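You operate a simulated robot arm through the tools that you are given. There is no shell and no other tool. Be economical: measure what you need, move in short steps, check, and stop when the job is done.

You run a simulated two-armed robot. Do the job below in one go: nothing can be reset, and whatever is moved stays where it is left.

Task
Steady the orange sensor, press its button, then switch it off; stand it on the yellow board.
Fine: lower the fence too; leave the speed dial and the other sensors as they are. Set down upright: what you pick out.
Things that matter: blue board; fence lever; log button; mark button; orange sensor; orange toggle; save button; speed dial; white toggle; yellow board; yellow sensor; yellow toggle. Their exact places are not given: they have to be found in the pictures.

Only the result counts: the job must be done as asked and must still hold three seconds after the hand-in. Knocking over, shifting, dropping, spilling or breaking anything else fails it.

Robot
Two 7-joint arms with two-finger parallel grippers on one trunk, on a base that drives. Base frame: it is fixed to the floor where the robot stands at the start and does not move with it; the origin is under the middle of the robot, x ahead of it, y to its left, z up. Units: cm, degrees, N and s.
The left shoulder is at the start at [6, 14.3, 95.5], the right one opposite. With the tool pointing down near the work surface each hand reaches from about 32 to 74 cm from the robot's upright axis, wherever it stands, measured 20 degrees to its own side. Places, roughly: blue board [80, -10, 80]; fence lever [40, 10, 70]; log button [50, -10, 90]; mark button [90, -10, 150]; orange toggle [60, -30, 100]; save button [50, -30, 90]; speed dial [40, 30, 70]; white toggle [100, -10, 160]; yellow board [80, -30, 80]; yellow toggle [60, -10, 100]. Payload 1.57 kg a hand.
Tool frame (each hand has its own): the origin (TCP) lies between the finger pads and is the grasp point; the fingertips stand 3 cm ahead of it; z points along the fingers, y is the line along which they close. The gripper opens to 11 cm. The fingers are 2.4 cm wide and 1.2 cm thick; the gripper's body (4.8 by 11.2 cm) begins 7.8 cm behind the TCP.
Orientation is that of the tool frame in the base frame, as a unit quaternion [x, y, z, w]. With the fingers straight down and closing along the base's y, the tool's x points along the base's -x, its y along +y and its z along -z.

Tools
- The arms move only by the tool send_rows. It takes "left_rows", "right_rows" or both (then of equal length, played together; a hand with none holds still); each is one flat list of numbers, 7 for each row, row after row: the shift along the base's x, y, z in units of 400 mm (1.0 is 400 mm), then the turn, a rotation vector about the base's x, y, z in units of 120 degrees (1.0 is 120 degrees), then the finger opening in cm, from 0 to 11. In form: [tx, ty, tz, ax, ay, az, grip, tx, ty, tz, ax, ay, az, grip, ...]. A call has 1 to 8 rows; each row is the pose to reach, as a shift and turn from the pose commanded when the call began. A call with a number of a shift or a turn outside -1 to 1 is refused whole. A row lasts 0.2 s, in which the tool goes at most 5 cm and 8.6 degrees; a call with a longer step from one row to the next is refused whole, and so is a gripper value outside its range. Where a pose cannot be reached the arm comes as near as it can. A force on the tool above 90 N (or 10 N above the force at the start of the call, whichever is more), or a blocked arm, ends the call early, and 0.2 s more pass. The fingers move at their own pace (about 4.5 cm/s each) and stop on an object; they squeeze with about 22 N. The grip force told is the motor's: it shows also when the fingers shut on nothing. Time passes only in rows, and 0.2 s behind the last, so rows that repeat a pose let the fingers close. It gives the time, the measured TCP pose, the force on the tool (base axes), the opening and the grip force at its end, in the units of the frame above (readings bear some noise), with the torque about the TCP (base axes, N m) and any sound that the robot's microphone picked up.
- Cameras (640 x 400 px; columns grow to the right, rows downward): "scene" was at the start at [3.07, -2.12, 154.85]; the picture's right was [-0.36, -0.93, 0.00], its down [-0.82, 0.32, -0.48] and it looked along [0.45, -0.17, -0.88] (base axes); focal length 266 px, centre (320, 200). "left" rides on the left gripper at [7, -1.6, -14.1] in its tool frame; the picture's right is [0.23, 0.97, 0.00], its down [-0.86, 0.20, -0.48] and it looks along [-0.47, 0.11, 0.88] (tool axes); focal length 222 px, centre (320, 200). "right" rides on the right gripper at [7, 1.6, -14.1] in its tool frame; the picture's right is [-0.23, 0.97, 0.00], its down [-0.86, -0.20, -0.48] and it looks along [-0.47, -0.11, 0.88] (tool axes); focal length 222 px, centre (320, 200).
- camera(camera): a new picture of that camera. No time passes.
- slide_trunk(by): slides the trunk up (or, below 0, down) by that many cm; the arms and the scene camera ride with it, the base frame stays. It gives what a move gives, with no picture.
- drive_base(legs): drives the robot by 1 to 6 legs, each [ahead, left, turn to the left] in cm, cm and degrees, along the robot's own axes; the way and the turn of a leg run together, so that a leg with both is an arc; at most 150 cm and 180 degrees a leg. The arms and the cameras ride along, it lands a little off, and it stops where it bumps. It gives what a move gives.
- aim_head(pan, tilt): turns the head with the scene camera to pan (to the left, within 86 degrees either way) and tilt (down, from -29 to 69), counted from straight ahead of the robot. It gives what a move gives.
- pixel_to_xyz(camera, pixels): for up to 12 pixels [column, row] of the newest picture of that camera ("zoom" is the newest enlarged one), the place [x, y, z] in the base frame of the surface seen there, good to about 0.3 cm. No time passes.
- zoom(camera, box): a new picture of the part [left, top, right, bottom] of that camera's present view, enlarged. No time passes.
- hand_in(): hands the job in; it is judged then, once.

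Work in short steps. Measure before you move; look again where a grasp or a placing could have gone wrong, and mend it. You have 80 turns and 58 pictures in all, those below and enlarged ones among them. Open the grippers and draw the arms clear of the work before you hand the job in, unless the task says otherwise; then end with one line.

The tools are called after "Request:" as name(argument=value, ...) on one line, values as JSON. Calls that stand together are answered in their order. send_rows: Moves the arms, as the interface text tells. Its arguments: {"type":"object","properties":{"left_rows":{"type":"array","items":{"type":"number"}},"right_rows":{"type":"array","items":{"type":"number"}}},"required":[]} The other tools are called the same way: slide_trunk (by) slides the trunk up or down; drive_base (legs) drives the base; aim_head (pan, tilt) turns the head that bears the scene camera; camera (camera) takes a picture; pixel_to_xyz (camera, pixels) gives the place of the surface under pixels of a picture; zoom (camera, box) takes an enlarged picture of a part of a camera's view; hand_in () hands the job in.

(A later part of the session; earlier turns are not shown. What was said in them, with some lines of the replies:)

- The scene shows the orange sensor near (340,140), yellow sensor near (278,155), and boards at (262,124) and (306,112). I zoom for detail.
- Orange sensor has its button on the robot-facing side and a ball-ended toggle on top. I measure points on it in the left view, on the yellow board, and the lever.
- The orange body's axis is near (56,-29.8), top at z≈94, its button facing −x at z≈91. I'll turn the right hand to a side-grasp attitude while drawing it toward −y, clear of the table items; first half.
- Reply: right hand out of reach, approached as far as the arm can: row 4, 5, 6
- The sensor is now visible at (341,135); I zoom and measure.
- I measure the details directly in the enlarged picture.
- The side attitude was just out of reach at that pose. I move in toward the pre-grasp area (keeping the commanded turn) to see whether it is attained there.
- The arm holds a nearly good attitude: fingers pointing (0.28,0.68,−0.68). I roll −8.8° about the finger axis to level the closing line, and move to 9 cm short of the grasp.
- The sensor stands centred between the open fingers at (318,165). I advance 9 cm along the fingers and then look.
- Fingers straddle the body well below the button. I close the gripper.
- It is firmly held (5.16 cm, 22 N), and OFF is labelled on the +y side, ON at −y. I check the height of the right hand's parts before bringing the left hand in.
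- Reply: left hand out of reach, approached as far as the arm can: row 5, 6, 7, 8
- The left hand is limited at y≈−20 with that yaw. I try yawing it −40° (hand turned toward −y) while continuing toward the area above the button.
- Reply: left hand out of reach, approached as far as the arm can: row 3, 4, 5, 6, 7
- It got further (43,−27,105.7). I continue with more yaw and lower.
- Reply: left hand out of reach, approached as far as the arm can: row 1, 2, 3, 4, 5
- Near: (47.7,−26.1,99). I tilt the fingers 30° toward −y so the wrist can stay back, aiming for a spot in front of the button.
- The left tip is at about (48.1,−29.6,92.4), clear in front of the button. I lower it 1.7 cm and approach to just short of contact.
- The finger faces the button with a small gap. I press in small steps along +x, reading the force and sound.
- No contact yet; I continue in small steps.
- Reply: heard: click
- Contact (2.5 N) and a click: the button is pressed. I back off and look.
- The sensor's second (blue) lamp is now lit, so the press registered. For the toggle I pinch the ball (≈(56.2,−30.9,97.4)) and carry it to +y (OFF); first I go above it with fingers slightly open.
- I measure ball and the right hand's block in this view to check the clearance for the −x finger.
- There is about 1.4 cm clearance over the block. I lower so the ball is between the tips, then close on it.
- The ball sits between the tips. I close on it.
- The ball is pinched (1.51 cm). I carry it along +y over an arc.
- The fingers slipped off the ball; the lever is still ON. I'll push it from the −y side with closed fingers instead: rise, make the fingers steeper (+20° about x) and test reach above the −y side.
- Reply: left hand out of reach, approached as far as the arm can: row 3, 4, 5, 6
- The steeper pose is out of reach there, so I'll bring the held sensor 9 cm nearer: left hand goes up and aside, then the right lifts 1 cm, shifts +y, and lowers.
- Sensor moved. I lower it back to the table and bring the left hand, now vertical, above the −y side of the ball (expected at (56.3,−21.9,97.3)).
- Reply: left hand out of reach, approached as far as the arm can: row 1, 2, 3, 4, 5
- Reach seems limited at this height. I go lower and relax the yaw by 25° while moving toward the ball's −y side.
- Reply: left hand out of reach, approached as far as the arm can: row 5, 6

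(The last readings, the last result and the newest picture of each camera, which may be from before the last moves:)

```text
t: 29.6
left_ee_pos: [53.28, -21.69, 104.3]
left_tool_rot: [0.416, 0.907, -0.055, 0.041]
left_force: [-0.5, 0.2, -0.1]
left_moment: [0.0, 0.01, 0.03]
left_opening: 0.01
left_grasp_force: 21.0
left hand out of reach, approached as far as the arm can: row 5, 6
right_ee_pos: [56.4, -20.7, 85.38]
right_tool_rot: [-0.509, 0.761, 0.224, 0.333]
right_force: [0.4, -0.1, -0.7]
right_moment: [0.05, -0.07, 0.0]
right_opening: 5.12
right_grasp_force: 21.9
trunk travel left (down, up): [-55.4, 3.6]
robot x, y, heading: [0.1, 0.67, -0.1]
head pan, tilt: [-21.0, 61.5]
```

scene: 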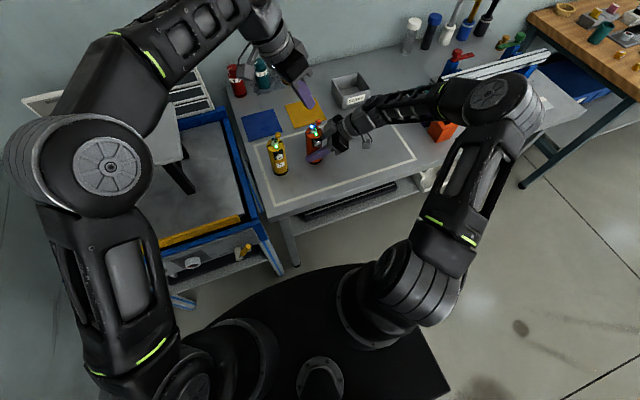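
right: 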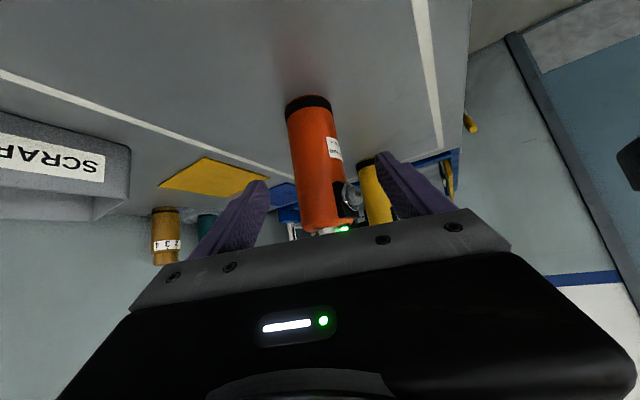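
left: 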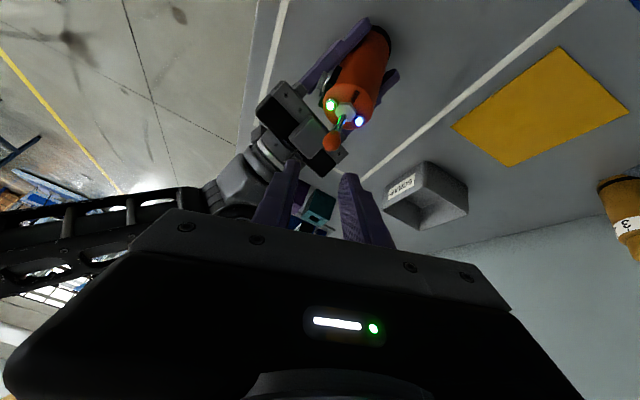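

Now at (53.3,−21.7,104.3), short of what's needed by ~4 cm. I bring the held sensor 5 cm nearer in −x (lift 0.6, shift, lower); it passes below the left tips.

Request:
send_rows(right_rows=[0, 0, 0.015, 0, 0, 0, 2, -0.04, 0, 0.015, 0, 0, 0, 2, -0.08, 0, 0.015, 0, 0, 0, 2, -0.125, 0, 0.015, 0, 0, 0, 2, -0.125, 0, 0.001, 0, 0, 0, 2, -0.125, 0, 0.001, 0, 0, 0, 2])

Request:
send_rows(left_rows=[-0.01, -0.04, 0, 0, 0, 0, 0, -0.02, -0.08, 0, 0, 0, 0, 0, -0.02, -0.08, -0.02, 0, 0, 0, 0])

Request:
zoom(camera="left", box=[220, 40, 460, 240])

Request:
zoom(camera="scene", box=[250, 80, 380, 180])

```text
t: 31.0
left_ee_pos: [53.26, -21.67, 104.32]
left_tool_rot: [0.417, 0.906, -0.055, 0.041]
left_force: [0.0, 0.2, 0.3]
left_moment: [-0.02, -0.01, -0.02]
left_opening: 0.0
left_grasp_force: 21.0
right_ee_pos: [51.24, -20.49, 85.58]
right_tool_rot: [-0.509, 0.761, 0.224, 0.333]
right_force: [0.2, -0.4, -1.3]
right_moment: [-0.02, 0.02, 0.0]
right_opening: 5.13
right_grasp_force: 22.1
trunk travel left (down, up): [-55.4, 3.6]
robot x, y, heading: [-0.25, -0.04, -0.1]
head pan, tilt: [-21.0, 61.5]
```

```text
t: 31.8
left_ee_pos: [53.33, -21.67, 104.26]
left_tool_rot: [0.417, 0.907, -0.054, 0.041]
left_force: [-0.2, -0.4, 1.6]
left_moment: [0.0, 0.01, 0.02]
left_opening: 0.0
left_grasp_force: 21.6
left hand out of reach, approached as far as the arm can: row 1, 2, 3
right_ee_pos: [51.37, -20.57, 85.55]
right_tool_rot: [-0.509, 0.761, 0.225, 0.333]
right_force: [0.5, 0.5, -2.4]
right_moment: [-0.02, 0.02, -0.01]
right_opening: 5.13
right_grasp_force: 22.4
trunk travel left (down, up): [-55.4, 3.6]
robot x, y, heading: [-0.22, -0.03, 0.1]
head pan, tilt: [-21.0, 61.5]
```

```text
2.00 times, centred on (340, 140) of left
```

zoom: 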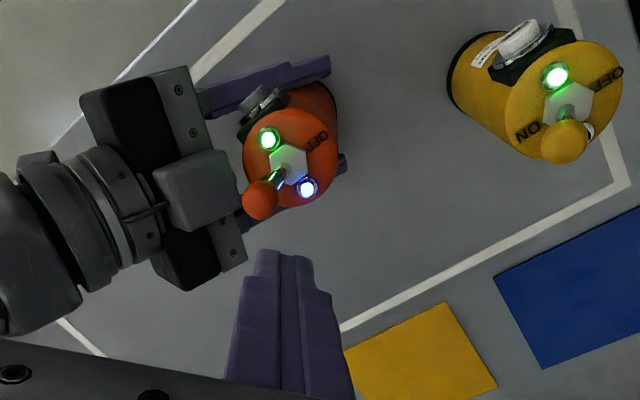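

```text
4.00 times, centred on (315, 130) of scene
```

zoom: 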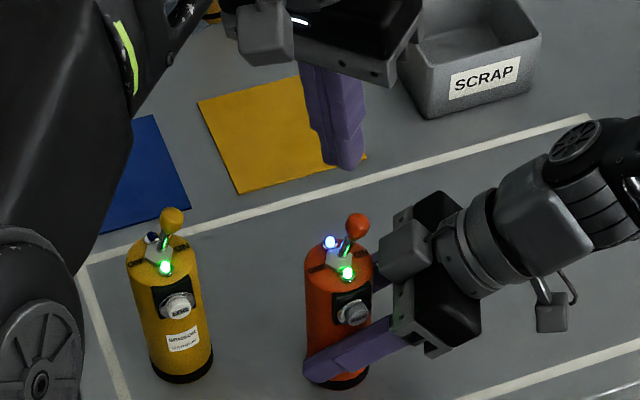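

The vertical pose sticks; the earlier tilted attitude (22° to −y, yaw −73°) reached further, so I return to that above the ball's −y side, and measure the ball at zoom (357,227).

Request:
pixel_to_xyz(camera="zoom", pixels=[[357, 227], [352, 243], [338, 260], [405, 235], [388, 262], [380, 250]])

Request:
send_rows(left_rows=[-0.008, -0.012, 0, -0.03, 0, -0.05, 0, -0.016, -0.025, 0, -0.06, 0, -0.1, 0, -0.024, -0.037, 0, -0.09, 0, -0.15, 0, -0.0325, -0.05, -0.0075, -0.117, 0, -0.2, 0, -0.0325, -0.05, -0.0075, -0.117, 0, -0.2, 0])

```text
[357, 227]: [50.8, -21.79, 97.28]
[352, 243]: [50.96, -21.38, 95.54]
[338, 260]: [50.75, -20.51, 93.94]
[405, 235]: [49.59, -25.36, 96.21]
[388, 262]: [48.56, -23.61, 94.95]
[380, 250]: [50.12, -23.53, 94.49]
```

```text
t: 33.0
left_ee_pos: [51.79, -23.71, 104.18]
left_tool_rot: [0.587, 0.787, -0.172, 0.078]
left_force: [-0.1, 0.1, -0.5]
left_moment: [-0.01, 0.0, 0.0]
left_opening: 0.0
left_grasp_force: 21.5
right_ee_pos: [51.28, -20.67, 85.47]
right_tool_rot: [-0.509, 0.761, 0.225, 0.334]
right_force: [0.3, -0.5, -1.9]
right_moment: [0.02, 0.0, -0.01]
right_opening: 5.15
right_grasp_force: 22.0
trunk travel left (down, up): [-55.4, 3.6]
robot x, y, heading: [0.36, 0.3, 0.0]
head pan, tilt: [-21.0, 61.5]
```

Reached. I lower the closed tip behind (−y of) the ball to z≈97, then look before pushing.

Request:
send_rows(left_rows=[0.0, 0, -0.04, 0, 0, 0, 0, 0.0, 0.003, -0.08, 0, 0, 0, 0, 0.003, 0.005, -0.108, 0, 0, 0, 0, 0.003, 0.005, -0.108, 0, 0, 0, 0])

Request:
zoom(camera="left", box=[220, 60, 420, 220])

Request:
zoom(camera="scene", box=[290, 110, 370, 180])

```text
t: 34.0
left_ee_pos: [52.08, -23.37, 99.91]
left_tool_rot: [0.587, 0.787, -0.171, 0.078]
left_force: [0.2, 0.7, 0.4]
left_moment: [-0.01, -0.01, -0.01]
left_opening: 0.0
left_grasp_force: 21.5
right_ee_pos: [51.39, -20.53, 85.49]
right_tool_rot: [-0.51, 0.761, 0.225, 0.332]
right_force: [-0.5, 0.1, -1.5]
right_moment: [-0.01, 0.01, -0.03]
right_opening: 5.12
right_grasp_force: 22.1
trunk travel left (down, up): [-55.4, 3.6]
robot x, y, heading: [-0.01, -0.23, -0.0]
head pan, tilt: [-21.0, 61.5]
```

```text
2.50 times, centred on (320, 140) of left
```

zoom: 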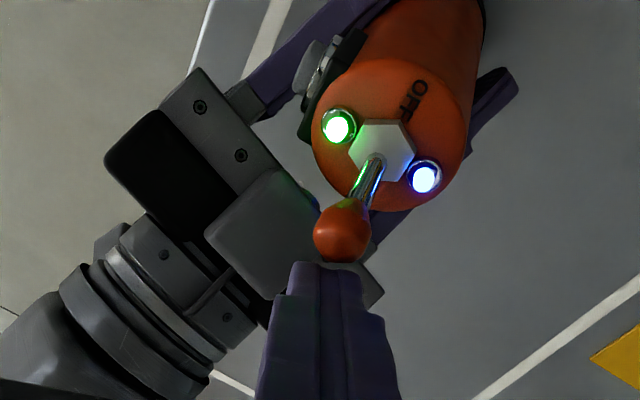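

```text
5.71 times, centred on (330, 145) of scene
```

zoom: 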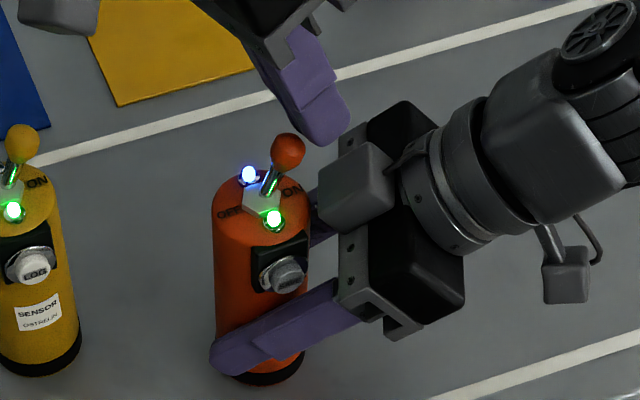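

The tip is right behind the ball on the ON side. I push along +y in small steps.

Request:
send_rows(left_rows=[0, 0.012, 0, 0, 0, 0, 0, 0, 0.024, 0, 0, 0, 0, 0, 0, 0.036, 0.002, 0, 0, 0, 0, 0, 0.048, 0.004, 0, 0, 0, 0, 0, 0.06, 0.004, 0, 0, 0, 0, 0, 0.07, 0.004, 0, 0, 0, 0, 0, 0.08, 0.002, 0, 0, 0, 0])

Request:
zoom(camera="left", box=[220, 60, 420, 220])

```text
t: 35.6
left_ee_pos: [51.91, -20.27, 99.89]
left_tool_rot: [0.587, 0.787, -0.172, 0.079]
left_force: [0.2, -2.4, 1.7]
left_moment: [-0.07, 0.02, -0.03]
left_opening: 0.02
left_grasp_force: 21.0
right_ee_pos: [51.25, -20.51, 85.49]
right_tool_rot: [-0.51, 0.761, 0.225, 0.334]
right_force: [0.3, 2.4, -2.4]
right_moment: [-0.2, -0.04, -0.02]
right_opening: 5.12
right_grasp_force: 21.9
trunk travel left (down, up): [-55.4, 3.6]
robot x, y, heading: [-0.0, -0.04, 0.2]
head pan, tilt: [-21.0, 61.5]
```

```text
2.50 times, centred on (320, 140) of left
```

zoom: 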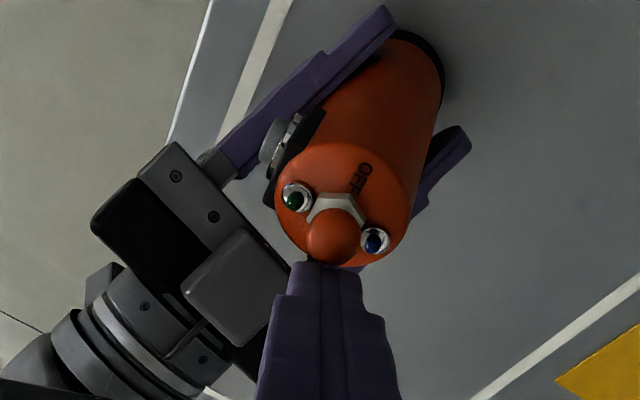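

Both lamps are out; I push a bit further to complete the throw.

Request:
send_rows(left_rows=[0, 0.01, 0, 0, 0, 0, 0, 0, 0.02, -0.001, 0, 0, 0, 0, 0, 0.03, -0.002, 0, 0, 0, 0])

Request:
zoom(camera="left", box=[220, 60, 420, 220])

```text
t: 36.4
left_ee_pos: [52.1, -18.87, 99.98]
left_tool_rot: [0.587, 0.787, -0.172, 0.079]
left_force: [3.0, -9.3, 5.1]
left_moment: [-0.34, 0.04, 0.0]
left_opening: 0.0
left_grasp_force: 21.1
right_ee_pos: [51.29, -20.5, 85.61]
right_tool_rot: [-0.511, 0.76, 0.226, 0.333]
right_force: [-2.6, 11.3, 1.0]
right_moment: [-0.73, -0.47, 0.09]
right_opening: 5.17
right_grasp_force: 22.1
trunk travel left (down, up): [-55.4, 3.6]
robot x, y, heading: [-0.12, 0.09, 0.0]
head pan, tilt: [-21.0, 61.5]
```

```text
2.50 times, centred on (320, 140) of left
```

zoom: 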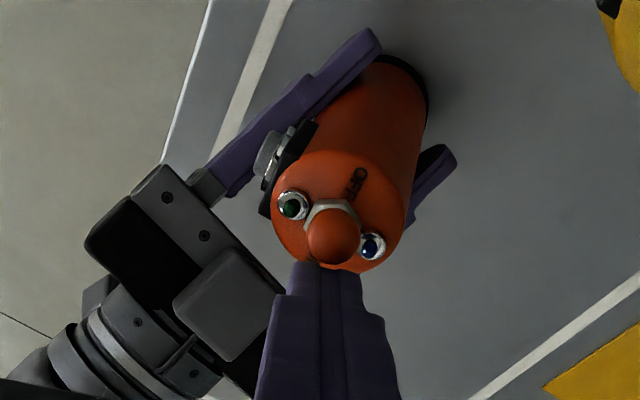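

At the end stop (9 N). I back off −y, rise and withdraw the left hand to +y, checking the toggle stays.

Request:
send_rows(left_rows=[0, -0.025, 0.01, 0, 0, 0, 0, 0, -0.035, 0.08, 0, 0, 0, 0, 0, -0.035, 0.17, 0, 0, 0, 0, -0.05, 0.04, 0.24, 0, 0, 0, 0, -0.1, 0.12, 0.26, 0, 0, 0, 0, -0.12, 0.22, 0.28, 0, 0, 0, 0])

Request:
zoom(camera="scene", box=[250, 80, 410, 190])

```text
t: 37.8
left_ee_pos: [47.26, -10.09, 110.98]
left_tool_rot: [0.587, 0.788, -0.171, 0.077]
left_force: [0.5, 0.3, 0.4]
left_moment: [-0.01, 0.01, -0.02]
left_opening: 0.0
left_grasp_force: 21.6
right_ee_pos: [51.25, -20.49, 85.59]
right_tool_rot: [-0.509, 0.761, 0.225, 0.333]
right_force: [-1.4, -0.3, 7.0]
right_moment: [0.15, -0.04, -0.03]
right_opening: 5.13
right_grasp_force: 21.9
trunk travel left (down, up): [-55.4, 3.6]
robot x, y, heading: [-0.24, 0.07, -0.1]
head pan, tilt: [-21.0, 61.5]
```

```text
3.64 times, centred on (330, 135) of scene
```

zoom: 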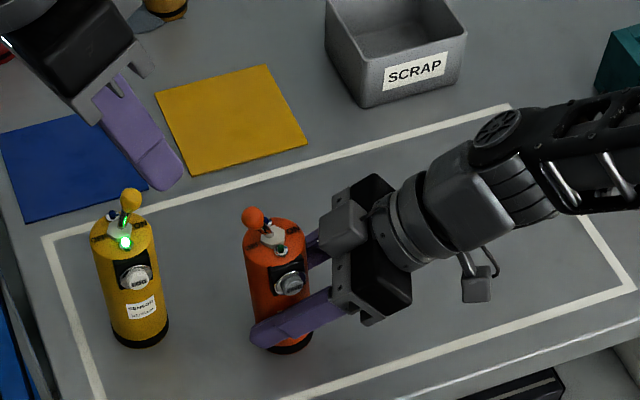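

The toggle is at OFF and lamps are dark. The push may have tipped the sensor slightly in the grip (7 N on the hand), so I release briefly to let it settle upright and re-grip; I also measure the robot base's front edge versus the table.

Request:
send_rows(right_rows=[0, 0, 0, 0, 0, 0, 5.6, 0, 0, 0, 0, 0, 0, 6.2, 0, 0, 0, 0, 0, 0, 6.8, 0, 0, 0, 0, 0, 0, 7, 0, 0, 0, 0, 0, 0, 7])

Request:
camera(camera="scene")

Request:
pixel_to_xyz(camera="scene", pixels=[[300, 275], [340, 268], [250, 295], [420, 330], [300, 212], [420, 172], [440, 175], [350, 185], [290, 255], [306, 112]])

Request:
zoom(camera="scene", box=[290, 110, 370, 180])

```text
t: 39.0
left_ee_pos: [47.34, -10.21, 110.97]
left_tool_rot: [0.588, 0.787, -0.172, 0.078]
left_force: [0.0, -0.4, -0.5]
left_moment: [0.0, -0.01, 0.01]
left_opening: 0.0
left_grasp_force: 21.0
right_ee_pos: [51.29, -20.65, 85.55]
right_tool_rot: [-0.509, 0.761, 0.224, 0.334]
right_force: [-0.4, 0.4, 0.5]
right_moment: [0.0, -0.05, -0.05]
right_opening: 6.99
right_grasp_force: 0.2
trunk travel left (down, up): [-55.4, 3.6]
robot x, y, heading: [0.11, -0.04, -0.1]
head pan, tilt: [-21.0, 61.5]
```

```text
22 pictures are left
```

scene: 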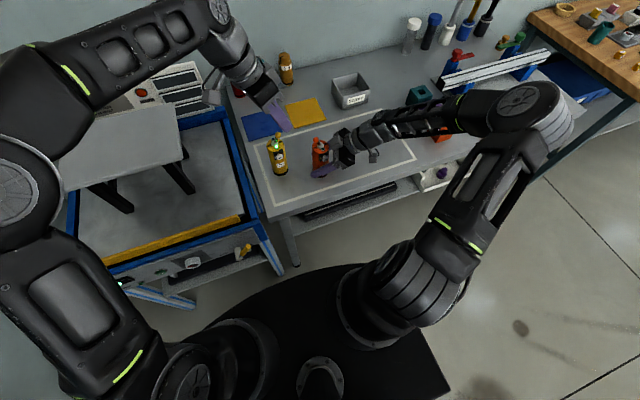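

```text
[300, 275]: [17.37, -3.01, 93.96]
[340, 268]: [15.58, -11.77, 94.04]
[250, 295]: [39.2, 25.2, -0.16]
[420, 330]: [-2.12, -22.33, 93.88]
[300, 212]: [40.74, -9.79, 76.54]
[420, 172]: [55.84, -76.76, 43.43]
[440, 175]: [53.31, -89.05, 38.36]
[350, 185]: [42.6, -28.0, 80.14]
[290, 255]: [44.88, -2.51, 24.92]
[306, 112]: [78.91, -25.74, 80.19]
```

```text
5.71 times, centred on (330, 145) of scene
```

zoom: 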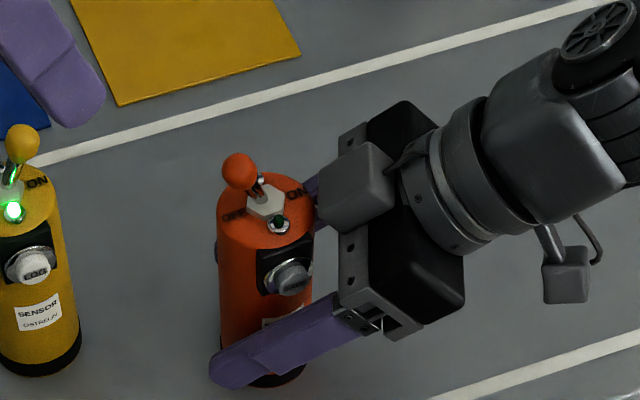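

The sensor stands upright. I re-grip and lift 4 cm.

Request:
send_rows(right_rows=[0, 0, 0, 0, 0, 0, 5.5, 0, 0, 0, 0, 0, 0, 4, 0, 0, 0, 0, 0, 0, 3, 0, 0, 0, 0, 0, 0, 2, 0, 0, 0.025, 0, 0, 0, 2, 0, 0, 0.06, 0, 0, 0, 2, 0, 0, 0.1, 0, 0, 0, 2])

Request:
zoom(camera="scene", box=[270, 90, 370, 180])

```text
t: 40.6
left_ee_pos: [47.38, -10.16, 110.95]
left_tool_rot: [0.587, 0.787, -0.172, 0.078]
left_force: [0.9, -0.1, -0.7]
left_moment: [-0.02, 0.01, -0.03]
left_opening: 0.0
left_grasp_force: 21.4
right_ee_pos: [51.36, -20.59, 89.65]
right_tool_rot: [-0.509, 0.761, 0.225, 0.333]
right_force: [0.4, -0.2, -2.1]
right_moment: [-0.01, -0.01, -0.01]
right_opening: 5.14
right_grasp_force: 22.0
trunk travel left (down, up): [-55.4, 3.6]
robot x, y, heading: [-0.36, -0.01, -0.3]
head pan, tilt: [-21.0, 61.5]
```

```text
4.44 times, centred on (320, 135) of scene
```

zoom: 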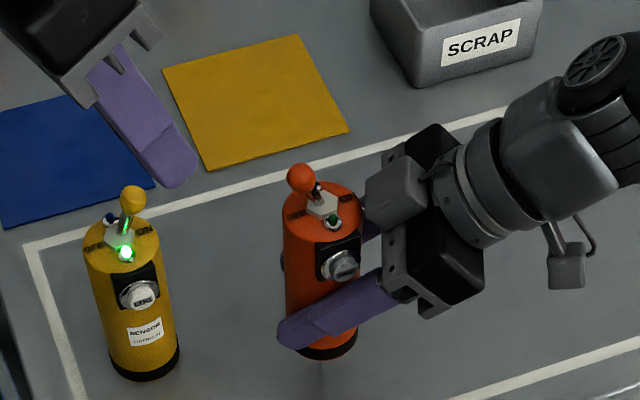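

Held upright and lifted. I carry it over the yellow board (centre ≈(78.9,−26.5)) with a −37° yaw to keep the hand off the scrap bin, while the left hand withdraws to +y.

Request:
send_rows(right_rows=[0.0986, -0.0211, 0, 0, 0, -0.044, 2, 0.197, -0.0422, 0, 0, 0, -0.088, 2, 0.2958, -0.0633, 0, 0, 0, -0.132, 2, 0.3944, -0.0844, 0, 0, 0, -0.176, 2, 0.493, -0.1055, 0, 0, 0, -0.22, 2, 0.5916, -0.1266, 0, 0, 0, -0.264, 2, 0.69, -0.148, 0, 0, 0, -0.308, 2, 0.69, -0.148, 0, 0, 0, -0.308, 2], left_rows=[-0.02, 0.05, 0.02, 0, 0, 0, 0, -0.03, 0.12, 0.04, 0, 0, 0, 0, -0.04, 0.2, 0.04, 0, 0, 0, 0, -0.05, 0.28, 0.04, 0, 0, 0, 0, -0.06, 0.36, 0.04, 0, 0, 0, 0, -0.06, 0.42, 0.04, 0, 0, 0, 0, -0.06, 0.45, 0.04, 0, 0, 0, 0, -0.06, 0.45, 0.04, 0, 0, 0, 0])

Request:
camera(camera="scene")

```text
t: 42.4
left_ee_pos: [44.87, 7.81, 112.72]
left_tool_rot: [0.587, 0.787, -0.171, 0.078]
left_force: [0.0, -0.1, -0.6]
left_moment: [-0.01, -0.01, 0.01]
left_opening: 0.0
left_grasp_force: 21.3
right_ee_pos: [78.96, -26.61, 89.44]
right_tool_rot: [-0.242, 0.883, 0.107, 0.387]
right_force: [-0.3, 0.8, -0.9]
right_moment: [0.01, -0.04, -0.01]
right_opening: 5.13
right_grasp_force: 22.1
trunk travel left (down, up): [-55.4, 3.6]
robot x, y, heading: [-0.16, -0.2, -0.2]
head pan, tilt: [-21.0, 61.5]
```

```text
19 pictures are left
```

scene: 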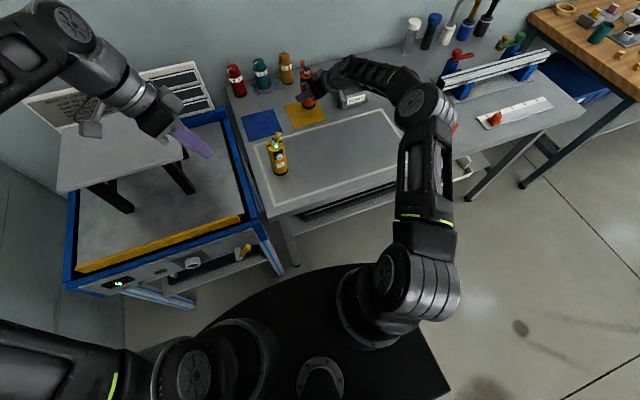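

The sensor is over the board. I lower slowly to just about contact.

Request:
send_rows(right_rows=[0, 0, -0.03, 0, 0, 0, 2, 0, 0, -0.06, 0, 0, 0, 2, 0, 0, -0.08, 0, 0, 0, 2, 0, 0, -0.09, 0, 0, 0, 2, 0, 0, -0.09, 0, 0, 0, 2])

Request:
zoom(camera="scene", box=[240, 40, 380, 150])

```text
t: 43.6
left_ee_pos: [44.92, 7.88, 112.54]
left_tool_rot: [0.587, 0.787, -0.171, 0.078]
left_force: [0.0, 0.2, 1.0]
left_moment: [0.03, 0.03, 0.01]
left_opening: 0.0
left_grasp_force: 21.4
right_ee_pos: [78.91, -26.46, 86.0]
right_tool_rot: [-0.242, 0.883, 0.108, 0.388]
right_force: [0.0, -0.8, -0.8]
right_moment: [-0.01, -0.02, 0.04]
right_opening: 5.12
right_grasp_force: 22.3
trunk travel left (down, up): [-55.4, 3.6]
robot x, y, heading: [-0.1, 0.21, 0.0]
head pan, tilt: [-21.0, 61.5]
```

```text
3.64 times, centred on (310, 95) of scene
```

zoom: 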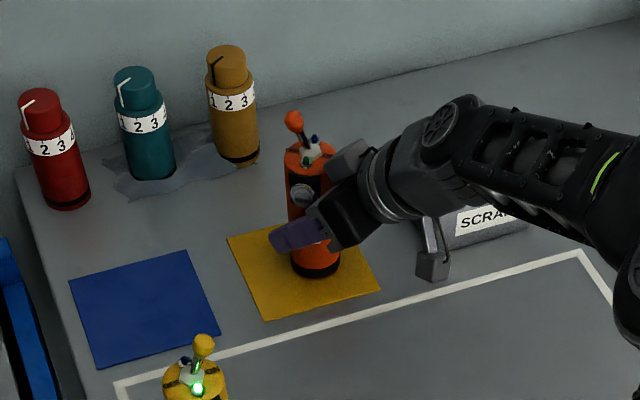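

It is well over the board. I lower in 1 mm steps, reading the force.

Request:
send_rows(right_rows=[0, 0, -0.0025, 0, 0, 0, 2, 0, 0, -0.005, 0, 0, 0, 2, 0, 0, -0.0075, 0, 0, 0, 2, 0, 0, -0.0075, 0, 0, 0, 2])

```text
t: 44.6
left_ee_pos: [44.91, 7.93, 112.71]
left_tool_rot: [0.587, 0.787, -0.171, 0.078]
left_force: [-0.1, -0.1, 0.5]
left_moment: [0.03, 0.0, -0.01]
left_opening: 0.0
left_grasp_force: 21.5
right_ee_pos: [78.85, -26.46, 85.85]
right_tool_rot: [-0.241, 0.882, 0.107, 0.389]
right_force: [0.4, 0.5, 9.9]
right_moment: [-0.17, 0.17, 0.01]
right_opening: 5.1
right_grasp_force: 22.0
trunk travel left (down, up): [-55.4, 3.6]
robot x, y, heading: [0.36, -0.05, 0.3]
head pan, tilt: [-21.0, 61.5]
```

It rests on the board (10 N). I ease up 1 mm and open.

Request:
send_rows(right_rows=[0, 0, 0.0025, 0, 0, 0, 4.5, 0, 0, 0.0025, 0, 0, 0, 5.6, 0, 0, 0.0025, 0, 0, 0, 6.4, 0, 0, 0.0025, 0, 0, 0, 7.5, 0, 0, 0.0025, 0, 0, 0, 9, 0, 0, 0.0025, 0, 0, 0, 9])

Request:
send_rows(right_rows=[-0.0475, -0.0283, 0.0507, 0, 0, 0, 9, -0.095, -0.0566, 0.1014, 0, 0, 0, 9, -0.1425, -0.085, 0.152, 0, 0, 0, 9, -0.19, -0.113, 0.203, 0, 0, 0, 9, -0.2375, -0.1415, 0.2535, 0, 0, 0, 9, -0.3, -0.18, 0.32, 0, 0, 0, 9, -0.38, -0.22, 0.38, 0, 0, 0, 9])

Request:
camera(camera="scene")

```text
t: 46.0
left_ee_pos: [44.95, 7.83, 112.68]
left_tool_rot: [0.587, 0.787, -0.172, 0.078]
left_force: [-0.6, 0.6, 0.2]
left_moment: [-0.01, 0.02, 0.05]
left_opening: 0.0
left_grasp_force: 20.9
right_ee_pos: [78.85, -26.56, 85.7]
right_tool_rot: [-0.242, 0.883, 0.107, 0.387]
right_force: [-0.5, -0.1, -0.4]
right_moment: [0.04, 0.0, -0.01]
right_opening: 8.99
right_grasp_force: 0.0
trunk travel left (down, up): [-55.4, 3.6]
robot x, y, heading: [0.09, -0.08, -0.3]
head pan, tilt: [-21.0, 61.5]
```

```text
t: 47.6
left_ee_pos: [44.76, 7.92, 112.75]
left_tool_rot: [0.587, 0.788, -0.171, 0.077]
left_force: [-0.7, -1.3, 0.6]
left_moment: [-0.01, -0.03, 0.0]
left_opening: 0.0
left_grasp_force: 21.5
right_ee_pos: [63.56, -35.33, 101.0]
right_tool_rot: [-0.243, 0.883, 0.108, 0.387]
right_force: [-0.7, -0.1, -0.3]
right_moment: [0.01, -0.02, -0.04]
right_opening: 9.0
right_grasp_force: 0.0
trunk travel left (down, up): [-55.4, 3.6]
robot x, y, heading: [0.09, 0.17, -0.0]
head pan, tilt: [-21.0, 61.5]
```

```text
17 pictures are left
```

scene: 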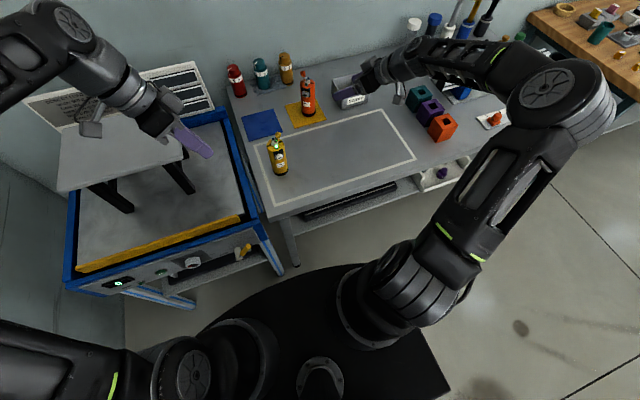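

The sensor stands on the board. Now the fence lever: I point the head at it (it lies near (36,10,75)) and zoom.

Request:
aim_head(pan=12, tilt=64)

Request:
camera(camera="scene")

```text
t: 48.6
left_ee_pos: [44.92, 7.84, 112.72]
left_tool_rot: [0.587, 0.787, -0.172, 0.078]
left_force: [0.3, -0.3, 0.1]
left_moment: [0.0, -0.01, -0.01]
left_opening: 0.01
left_grasp_force: 21.7
right_ee_pos: [63.93, -35.39, 100.91]
right_tool_rot: [-0.242, 0.883, 0.107, 0.387]
right_force: [0.8, 0.9, 0.8]
right_moment: [0.0, 0.01, -0.02]
right_opening: 8.99
right_grasp_force: 0.1
trunk travel left (down, up): [-55.4, 3.6]
robot x, y, heading: [-0.1, 0.0, 0.0]
head pan, tilt: [12.0, 64.0]
```

```text
16 pictures are left
```

scene: 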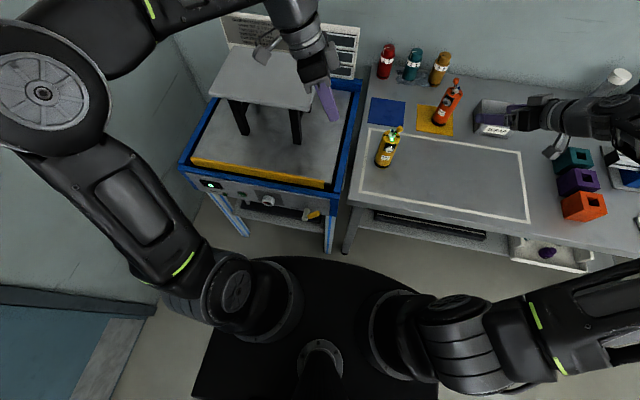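

Request:
zoom(camera="scene", box=[180, 150, 360, 250])

Request:
pixel_to_xyz(camera="zoom", pixels=[[480, 222], [455, 225], [470, 224], [495, 220], [320, 180], [110, 125], [300, 108], [515, 120], [400, 215]])

```text
3.56 times, centred on (270, 200) of scene
```

zoom: 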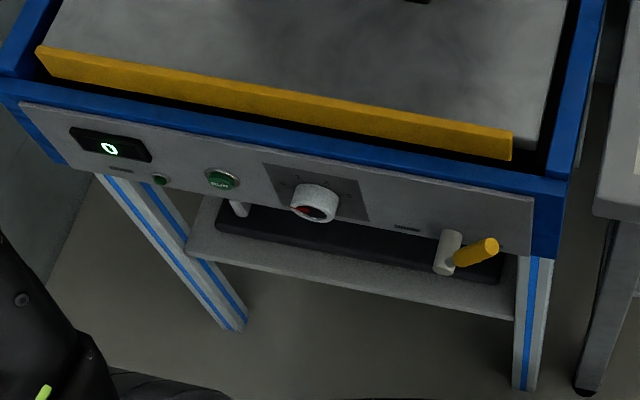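

```text
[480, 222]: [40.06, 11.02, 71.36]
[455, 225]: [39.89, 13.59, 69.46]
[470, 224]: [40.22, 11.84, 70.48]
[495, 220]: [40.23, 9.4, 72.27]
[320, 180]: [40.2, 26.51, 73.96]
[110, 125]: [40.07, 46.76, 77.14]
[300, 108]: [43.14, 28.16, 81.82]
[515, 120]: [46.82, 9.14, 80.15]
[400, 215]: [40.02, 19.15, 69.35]
```

I measure the white crank and yellow grip in this zoom.

Request:
pixel_to_xyz(camera="zoom", pixels=[[450, 238], [447, 252], [440, 268], [462, 258], [475, 252], [488, 246], [495, 242], [490, 255], [480, 243], [408, 228], [236, 205], [480, 275]])

Request:
zoom(camera="scene", box=[280, 190, 340, 235])

```text
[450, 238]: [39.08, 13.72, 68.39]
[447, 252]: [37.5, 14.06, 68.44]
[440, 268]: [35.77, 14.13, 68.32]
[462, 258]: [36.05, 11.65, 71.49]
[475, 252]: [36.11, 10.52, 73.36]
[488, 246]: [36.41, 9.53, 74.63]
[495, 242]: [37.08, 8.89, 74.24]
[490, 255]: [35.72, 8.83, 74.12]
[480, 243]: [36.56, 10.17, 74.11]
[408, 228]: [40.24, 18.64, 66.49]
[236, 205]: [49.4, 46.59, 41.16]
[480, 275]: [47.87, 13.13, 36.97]
```

```text
8.89 times, centred on (310, 212) of scene
```

zoom: 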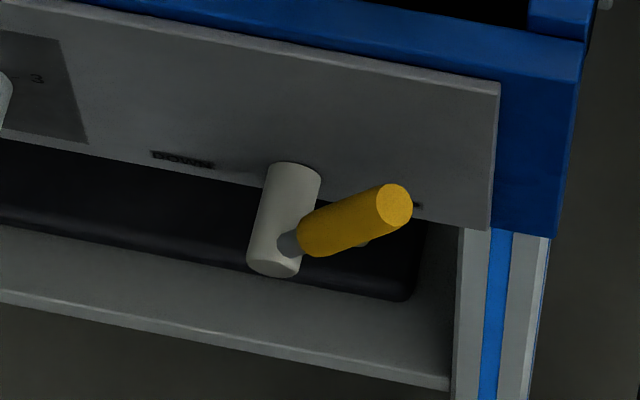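

The crank pivots about x at ≈(y 14, z 67.5); its yellow grip leans to −y/up (tip ≈(36.2,8.9,74.3)), and "DOWN" is labelled on the +y side. I bring the left hand, turned straight down with yaw 0, to the −y side above the lever.

Request:
send_rows(left_rows=[-0.02, -0.005, -0.02, 0.0176, 0.008, 0.0604, 0, -0.04, -0.01, -0.04, 0.0352, 0.016, 0.1208, 0, -0.06, -0.015, -0.07, 0.0528, 0.024, 0.1812, 0, -0.08, -0.02, -0.11, 0.0704, 0.032, 0.2416, 0, -0.1, -0.025, -0.15, 0.088, 0.04, 0.302, 0])

Request:
send_rows(left_rows=[-0.024, -0.007, -0.04, 0.0176, 0.008, 0.0604, 0, -0.048, -0.015, -0.08, 0.0352, 0.016, 0.1208, 0, -0.072, -0.022, -0.13, 0.0528, 0.024, 0.1812, 0, -0.096, -0.03, -0.19, 0.0704, 0.032, 0.2416, 0, -0.1175, -0.0375, -0.25, 0.088, 0.04, 0.302, 0, -0.1175, -0.0375, -0.3, 0.088, 0.04, 0.302, 0])

```text
t: 49.8
left_ee_pos: [40.91, 6.87, 106.65]
left_tool_rot: [0.31, 0.946, -0.089, 0.042]
left_force: [-0.3, 0.6, 0.5]
left_moment: [-0.03, 0.01, 0.05]
left_opening: 0.0
left_grasp_force: 21.1
right_ee_pos: [63.7, -35.44, 100.89]
right_tool_rot: [-0.242, 0.883, 0.107, 0.388]
right_force: [1.3, -0.2, 0.2]
right_moment: [0.0, 0.0, -0.02]
right_opening: 8.99
right_grasp_force: 0.0
trunk travel left (down, up): [-55.4, 3.6]
robot x, y, heading: [0.3, 0.22, -0.1]
head pan, tilt: [12.0, 64.0]
```

```text
t: 51.2
left_ee_pos: [36.21, 5.32, 94.63]
left_tool_rot: [-0.001, 1.0, 0.001, 0.0]
left_force: [1.2, -0.5, -0.9]
left_moment: [0.01, 0.04, 0.01]
left_opening: 0.01
left_grasp_force: 20.7
right_ee_pos: [63.78, -35.46, 100.95]
right_tool_rot: [-0.243, 0.883, 0.107, 0.387]
right_force: [-0.1, 0.5, -0.6]
right_moment: [0.01, 0.01, -0.01]
right_opening: 8.99
right_grasp_force: 0.1
trunk travel left (down, up): [-55.4, 3.6]
robot x, y, heading: [-0.03, -0.33, 0.2]
head pan, tilt: [12.0, 64.0]
```

Pose is exact at (36.2,5.3,94.6). I lower to TCP z 75.7 beside the lever and look.

Request:
send_rows(left_rows=[0, 0, -0.1, 0, 0, 0, 0, 0, 0, -0.2, 0, 0, 0, 0, 0, 0, -0.3, 0, 0, 0, 0, 0, 0, -0.4, 0, 0, 0, 0, 0, 0, -0.472, 0, 0, 0, 0, 0, 0, -0.472, 0, 0, 0, 0])

Request:
camera(camera="left")

Request:
zoom(camera="scene", box=[250, 160, 370, 250])

```text
t: 52.6
left_ee_pos: [36.23, 5.25, 75.81]
left_tool_rot: [0.001, 1.0, -0.001, 0.001]
left_force: [0.1, 0.1, 0.4]
left_moment: [0.01, 0.0, 0.01]
left_opening: 0.01
left_grasp_force: 21.7
right_ee_pos: [63.72, -35.44, 100.93]
right_tool_rot: [-0.243, 0.883, 0.108, 0.387]
right_force: [0.4, -0.1, -0.3]
right_moment: [0.03, 0.02, 0.0]
right_opening: 8.99
right_grasp_force: 0.1
trunk travel left (down, up): [-55.4, 3.6]
robot x, y, heading: [0.03, 0.02, -0.1]
head pan, tilt: [12.0, 64.0]
```

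```text
13 pictures are left
```

left: 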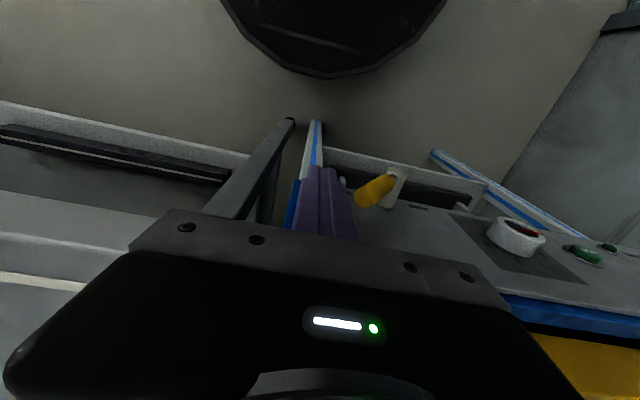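

```text
4.44 times, centred on (310, 205) of scene
```

zoom: 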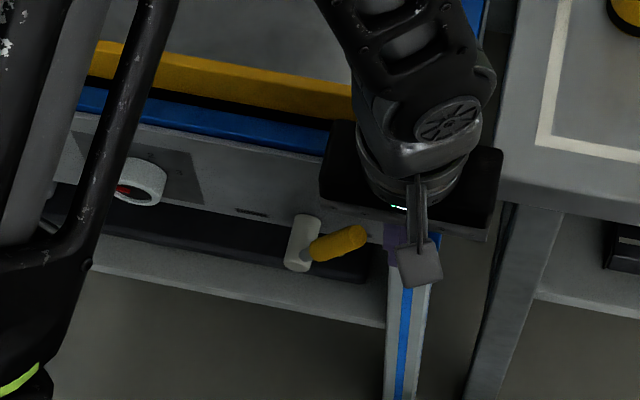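

The closed finger is at the −y side of the grip. I sweep +y gradually, checking force.

Request:
send_rows(left_rows=[0, 0.02, 0, 0, 0, 0, 0, 0, 0.04, 0, 0, 0, 0, 0, 0, 0.06, 0, 0, 0, 0, 0, 0, 0.08, 0, 0, 0, 0, 0, 0, 0.1, 0, 0, 0, 0, 0, 0, 0.12, 0, 0, 0, 0, 0])

Request:
send_rows(left_rows=[0, 0.02, 0, 0, 0, 0, 0, 0, 0.04, 0, 0, 0, 0, 0, 0, 0.06, 0, 0, 0, 0, 0, 0, 0.08, 0, 0, 0, 0, 0, 0, 0.1, 0, 0, 0, 0, 0])

Request:
zoom(camera="scene", box=[200, 140, 360, 250])

```text
t: 54.0
left_ee_pos: [36.2, 10.41, 75.82]
left_tool_rot: [0.0, 1.0, 0.0, -0.001]
left_force: [1.0, -1.5, 0.4]
left_moment: [0.03, 0.0, 0.0]
left_opening: 0.01
left_grasp_force: 21.2
right_ee_pos: [63.73, -35.39, 100.83]
right_tool_rot: [-0.242, 0.883, 0.107, 0.387]
right_force: [-0.7, -0.2, -0.1]
right_moment: [0.02, -0.02, 0.0]
right_opening: 9.0
right_grasp_force: 0.2
trunk travel left (down, up): [-55.4, 3.6]
robot x, y, heading: [0.09, 0.32, -0.1]
head pan, tilt: [12.0, 64.0]
```

```text
t: 55.2
left_ee_pos: [36.16, 14.15, 75.64]
left_tool_rot: [0.0, 1.0, 0.0, 0.0]
left_force: [0.3, -0.1, 0.6]
left_moment: [0.01, -0.02, 0.01]
left_opening: 0.0
left_grasp_force: 21.9
right_ee_pos: [63.8, -35.51, 100.88]
right_tool_rot: [-0.243, 0.883, 0.108, 0.388]
right_force: [-0.2, 0.3, 0.8]
right_moment: [0.03, 0.01, 0.0]
right_opening: 9.0
right_grasp_force: 0.1
trunk travel left (down, up): [-55.4, 3.6]
robot x, y, heading: [-0.02, 0.49, -0.1]
head pan, tilt: [12.0, 64.0]
```

```text
3.64 times, centred on (280, 195) of scene
```

zoom: 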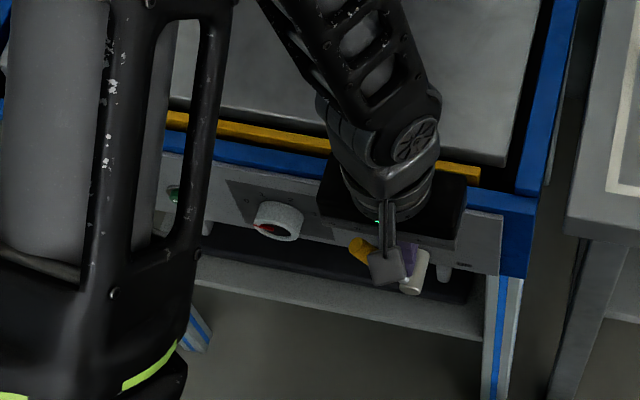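

The lever has gone over and the fence bar looks lower. I push a little more to be sure it is at its stop.

Request:
send_rows(left_rows=[0, 0.01, 0, 0, 0, 0, 0, 0, 0.02, 0, 0, 0, 0, 0, 0, 0.03, 0, 0, 0, 0, 0, 0, 0.035, 0, 0, 0, 0, 0])

```text
t: 56.2
left_ee_pos: [36.2, 15.22, 75.71]
left_tool_rot: [0.002, 1.0, -0.002, 0.0]
left_force: [-2.0, -15.9, -1.0]
left_moment: [-0.5, 0.07, -0.02]
left_opening: 0.02
left_grasp_force: 21.4
right_ee_pos: [63.7, -35.66, 100.87]
right_tool_rot: [-0.241, 0.883, 0.108, 0.387]
right_force: [0.1, 0.1, -0.3]
right_moment: [0.0, 0.0, -0.01]
right_opening: 9.0
right_grasp_force: 0.0
trunk travel left (down, up): [-55.4, 3.6]
robot x, y, heading: [0.18, 0.28, -0.2]
head pan, tilt: [12.0, 64.0]
```

The lever is at its stop (16 N). I back off, rise clear, open, and draw the right hand back too.

Request:
send_rows(left_rows=[0, -0.05, 0, 0, 0, 0, 0, 0, -0.1, 0.02, 0, 0, 0, 0, 0, -0.1, 0.12, 0, 0, 0, 0, 0, -0.1, 0.24, 0, 0, 0, 0, 0, -0.1, 0.36, 0, 0, 0, 0, 0, -0.1, 0.48, 0, 0, 0, 0, 0, -0.1, 0.6, 0, 0, 0, 2, 0, -0.1, 0.72, 0, 0, 0, 4])

Request:
send_rows(right_rows=[-0.04, 0, 0.08, 0, 0, 0, 9, -0.09, 0, 0.16, 0, 0, 0, 9, -0.18, 0, 0.2, 0, 0, 0, 9, -0.27, 0, 0.2, 0, 0, 0, 9, -0.36, 0, 0.2, 0, 0, 0, 9], left_rows=[0, 0.05, 0.05, 0, 0, 0, 6, 0, 0.1, 0.08, 0, 0, 0, 8, 0, 0.15, 0.1, 0, 0, 0, 8, 0, 0.2, 0.1, 0, 0, 0, 8, 0, 0.2, 0.1, 0, 0, 0, 8])

Request:
camera(camera="scene")

Request:
zoom(camera="scene", box=[180, 140, 360, 250])

Request:
zoom(camera="scene", box=[360, 40, 560, 180])

```text
t: 58.0
left_ee_pos: [36.1, 11.78, 104.57]
left_tool_rot: [0.0, 1.0, 0.0, 0.001]
left_force: [0.4, -0.2, -0.2]
left_moment: [0.0, -0.01, 0.01]
left_opening: 4.0
left_grasp_force: 0.0
right_ee_pos: [63.78, -35.44, 100.92]
right_tool_rot: [-0.243, 0.883, 0.108, 0.387]
right_force: [0.3, -0.2, -0.3]
right_moment: [0.03, -0.02, -0.01]
right_opening: 8.98
right_grasp_force: 0.0
trunk travel left (down, up): [-55.4, 3.6]
robot x, y, heading: [-0.04, -0.38, -0.1]
head pan, tilt: [12.0, 64.0]
```

```text
t: 59.2
left_ee_pos: [36.13, 19.53, 108.61]
left_tool_rot: [0.001, 1.0, 0.0, 0.001]
left_force: [0.0, 0.1, -1.0]
left_moment: [-0.04, -0.03, 0.01]
left_opening: 7.99
left_grasp_force: 0.1
right_ee_pos: [49.22, -35.32, 108.91]
right_tool_rot: [-0.243, 0.883, 0.108, 0.388]
right_force: [0.1, 0.3, 0.3]
right_moment: [-0.01, 0.02, 0.0]
right_opening: 8.97
right_grasp_force: 0.1
trunk travel left (down, up): [-55.4, 3.6]
robot x, y, heading: [0.13, -0.0, 0.1]
head pan, tilt: [12.0, 64.0]
```

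```text
10 pictures are left
```

scene: 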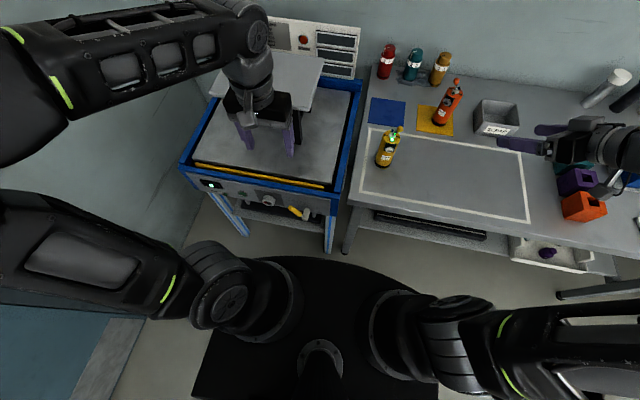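

```text
3.56 times, centred on (270, 195) of scene
```

zoom: 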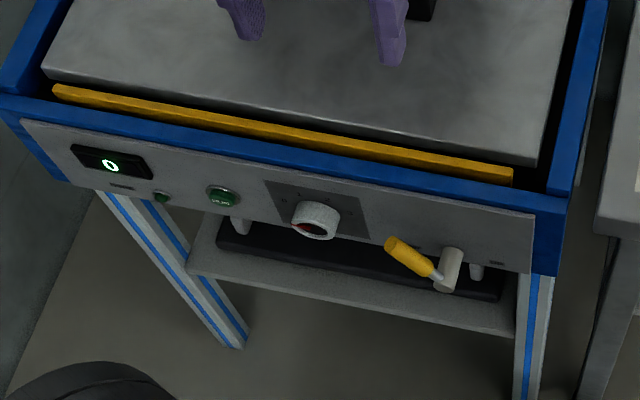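

```text
2.86 times, centred on (460, 110) of scene
```

zoom: 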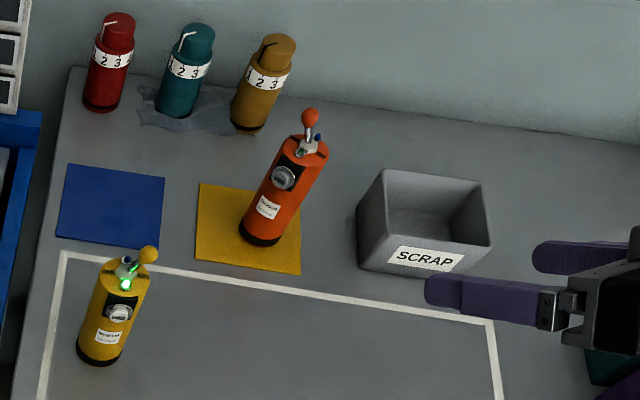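

The sensor stands upright on the yellow board with its lamps dark. The fence is down, the dial and the other sensors look unchanged, and both grippers are open and clear. I hand in.

Request:
hand_in()

```text
The job is handed in.
```

The orange sensor was steadied, its button pressed (a click, and a blue lamp came on), then switched off, and it now stands upright on the yellow board; the fence is lowered and the job is handed in.
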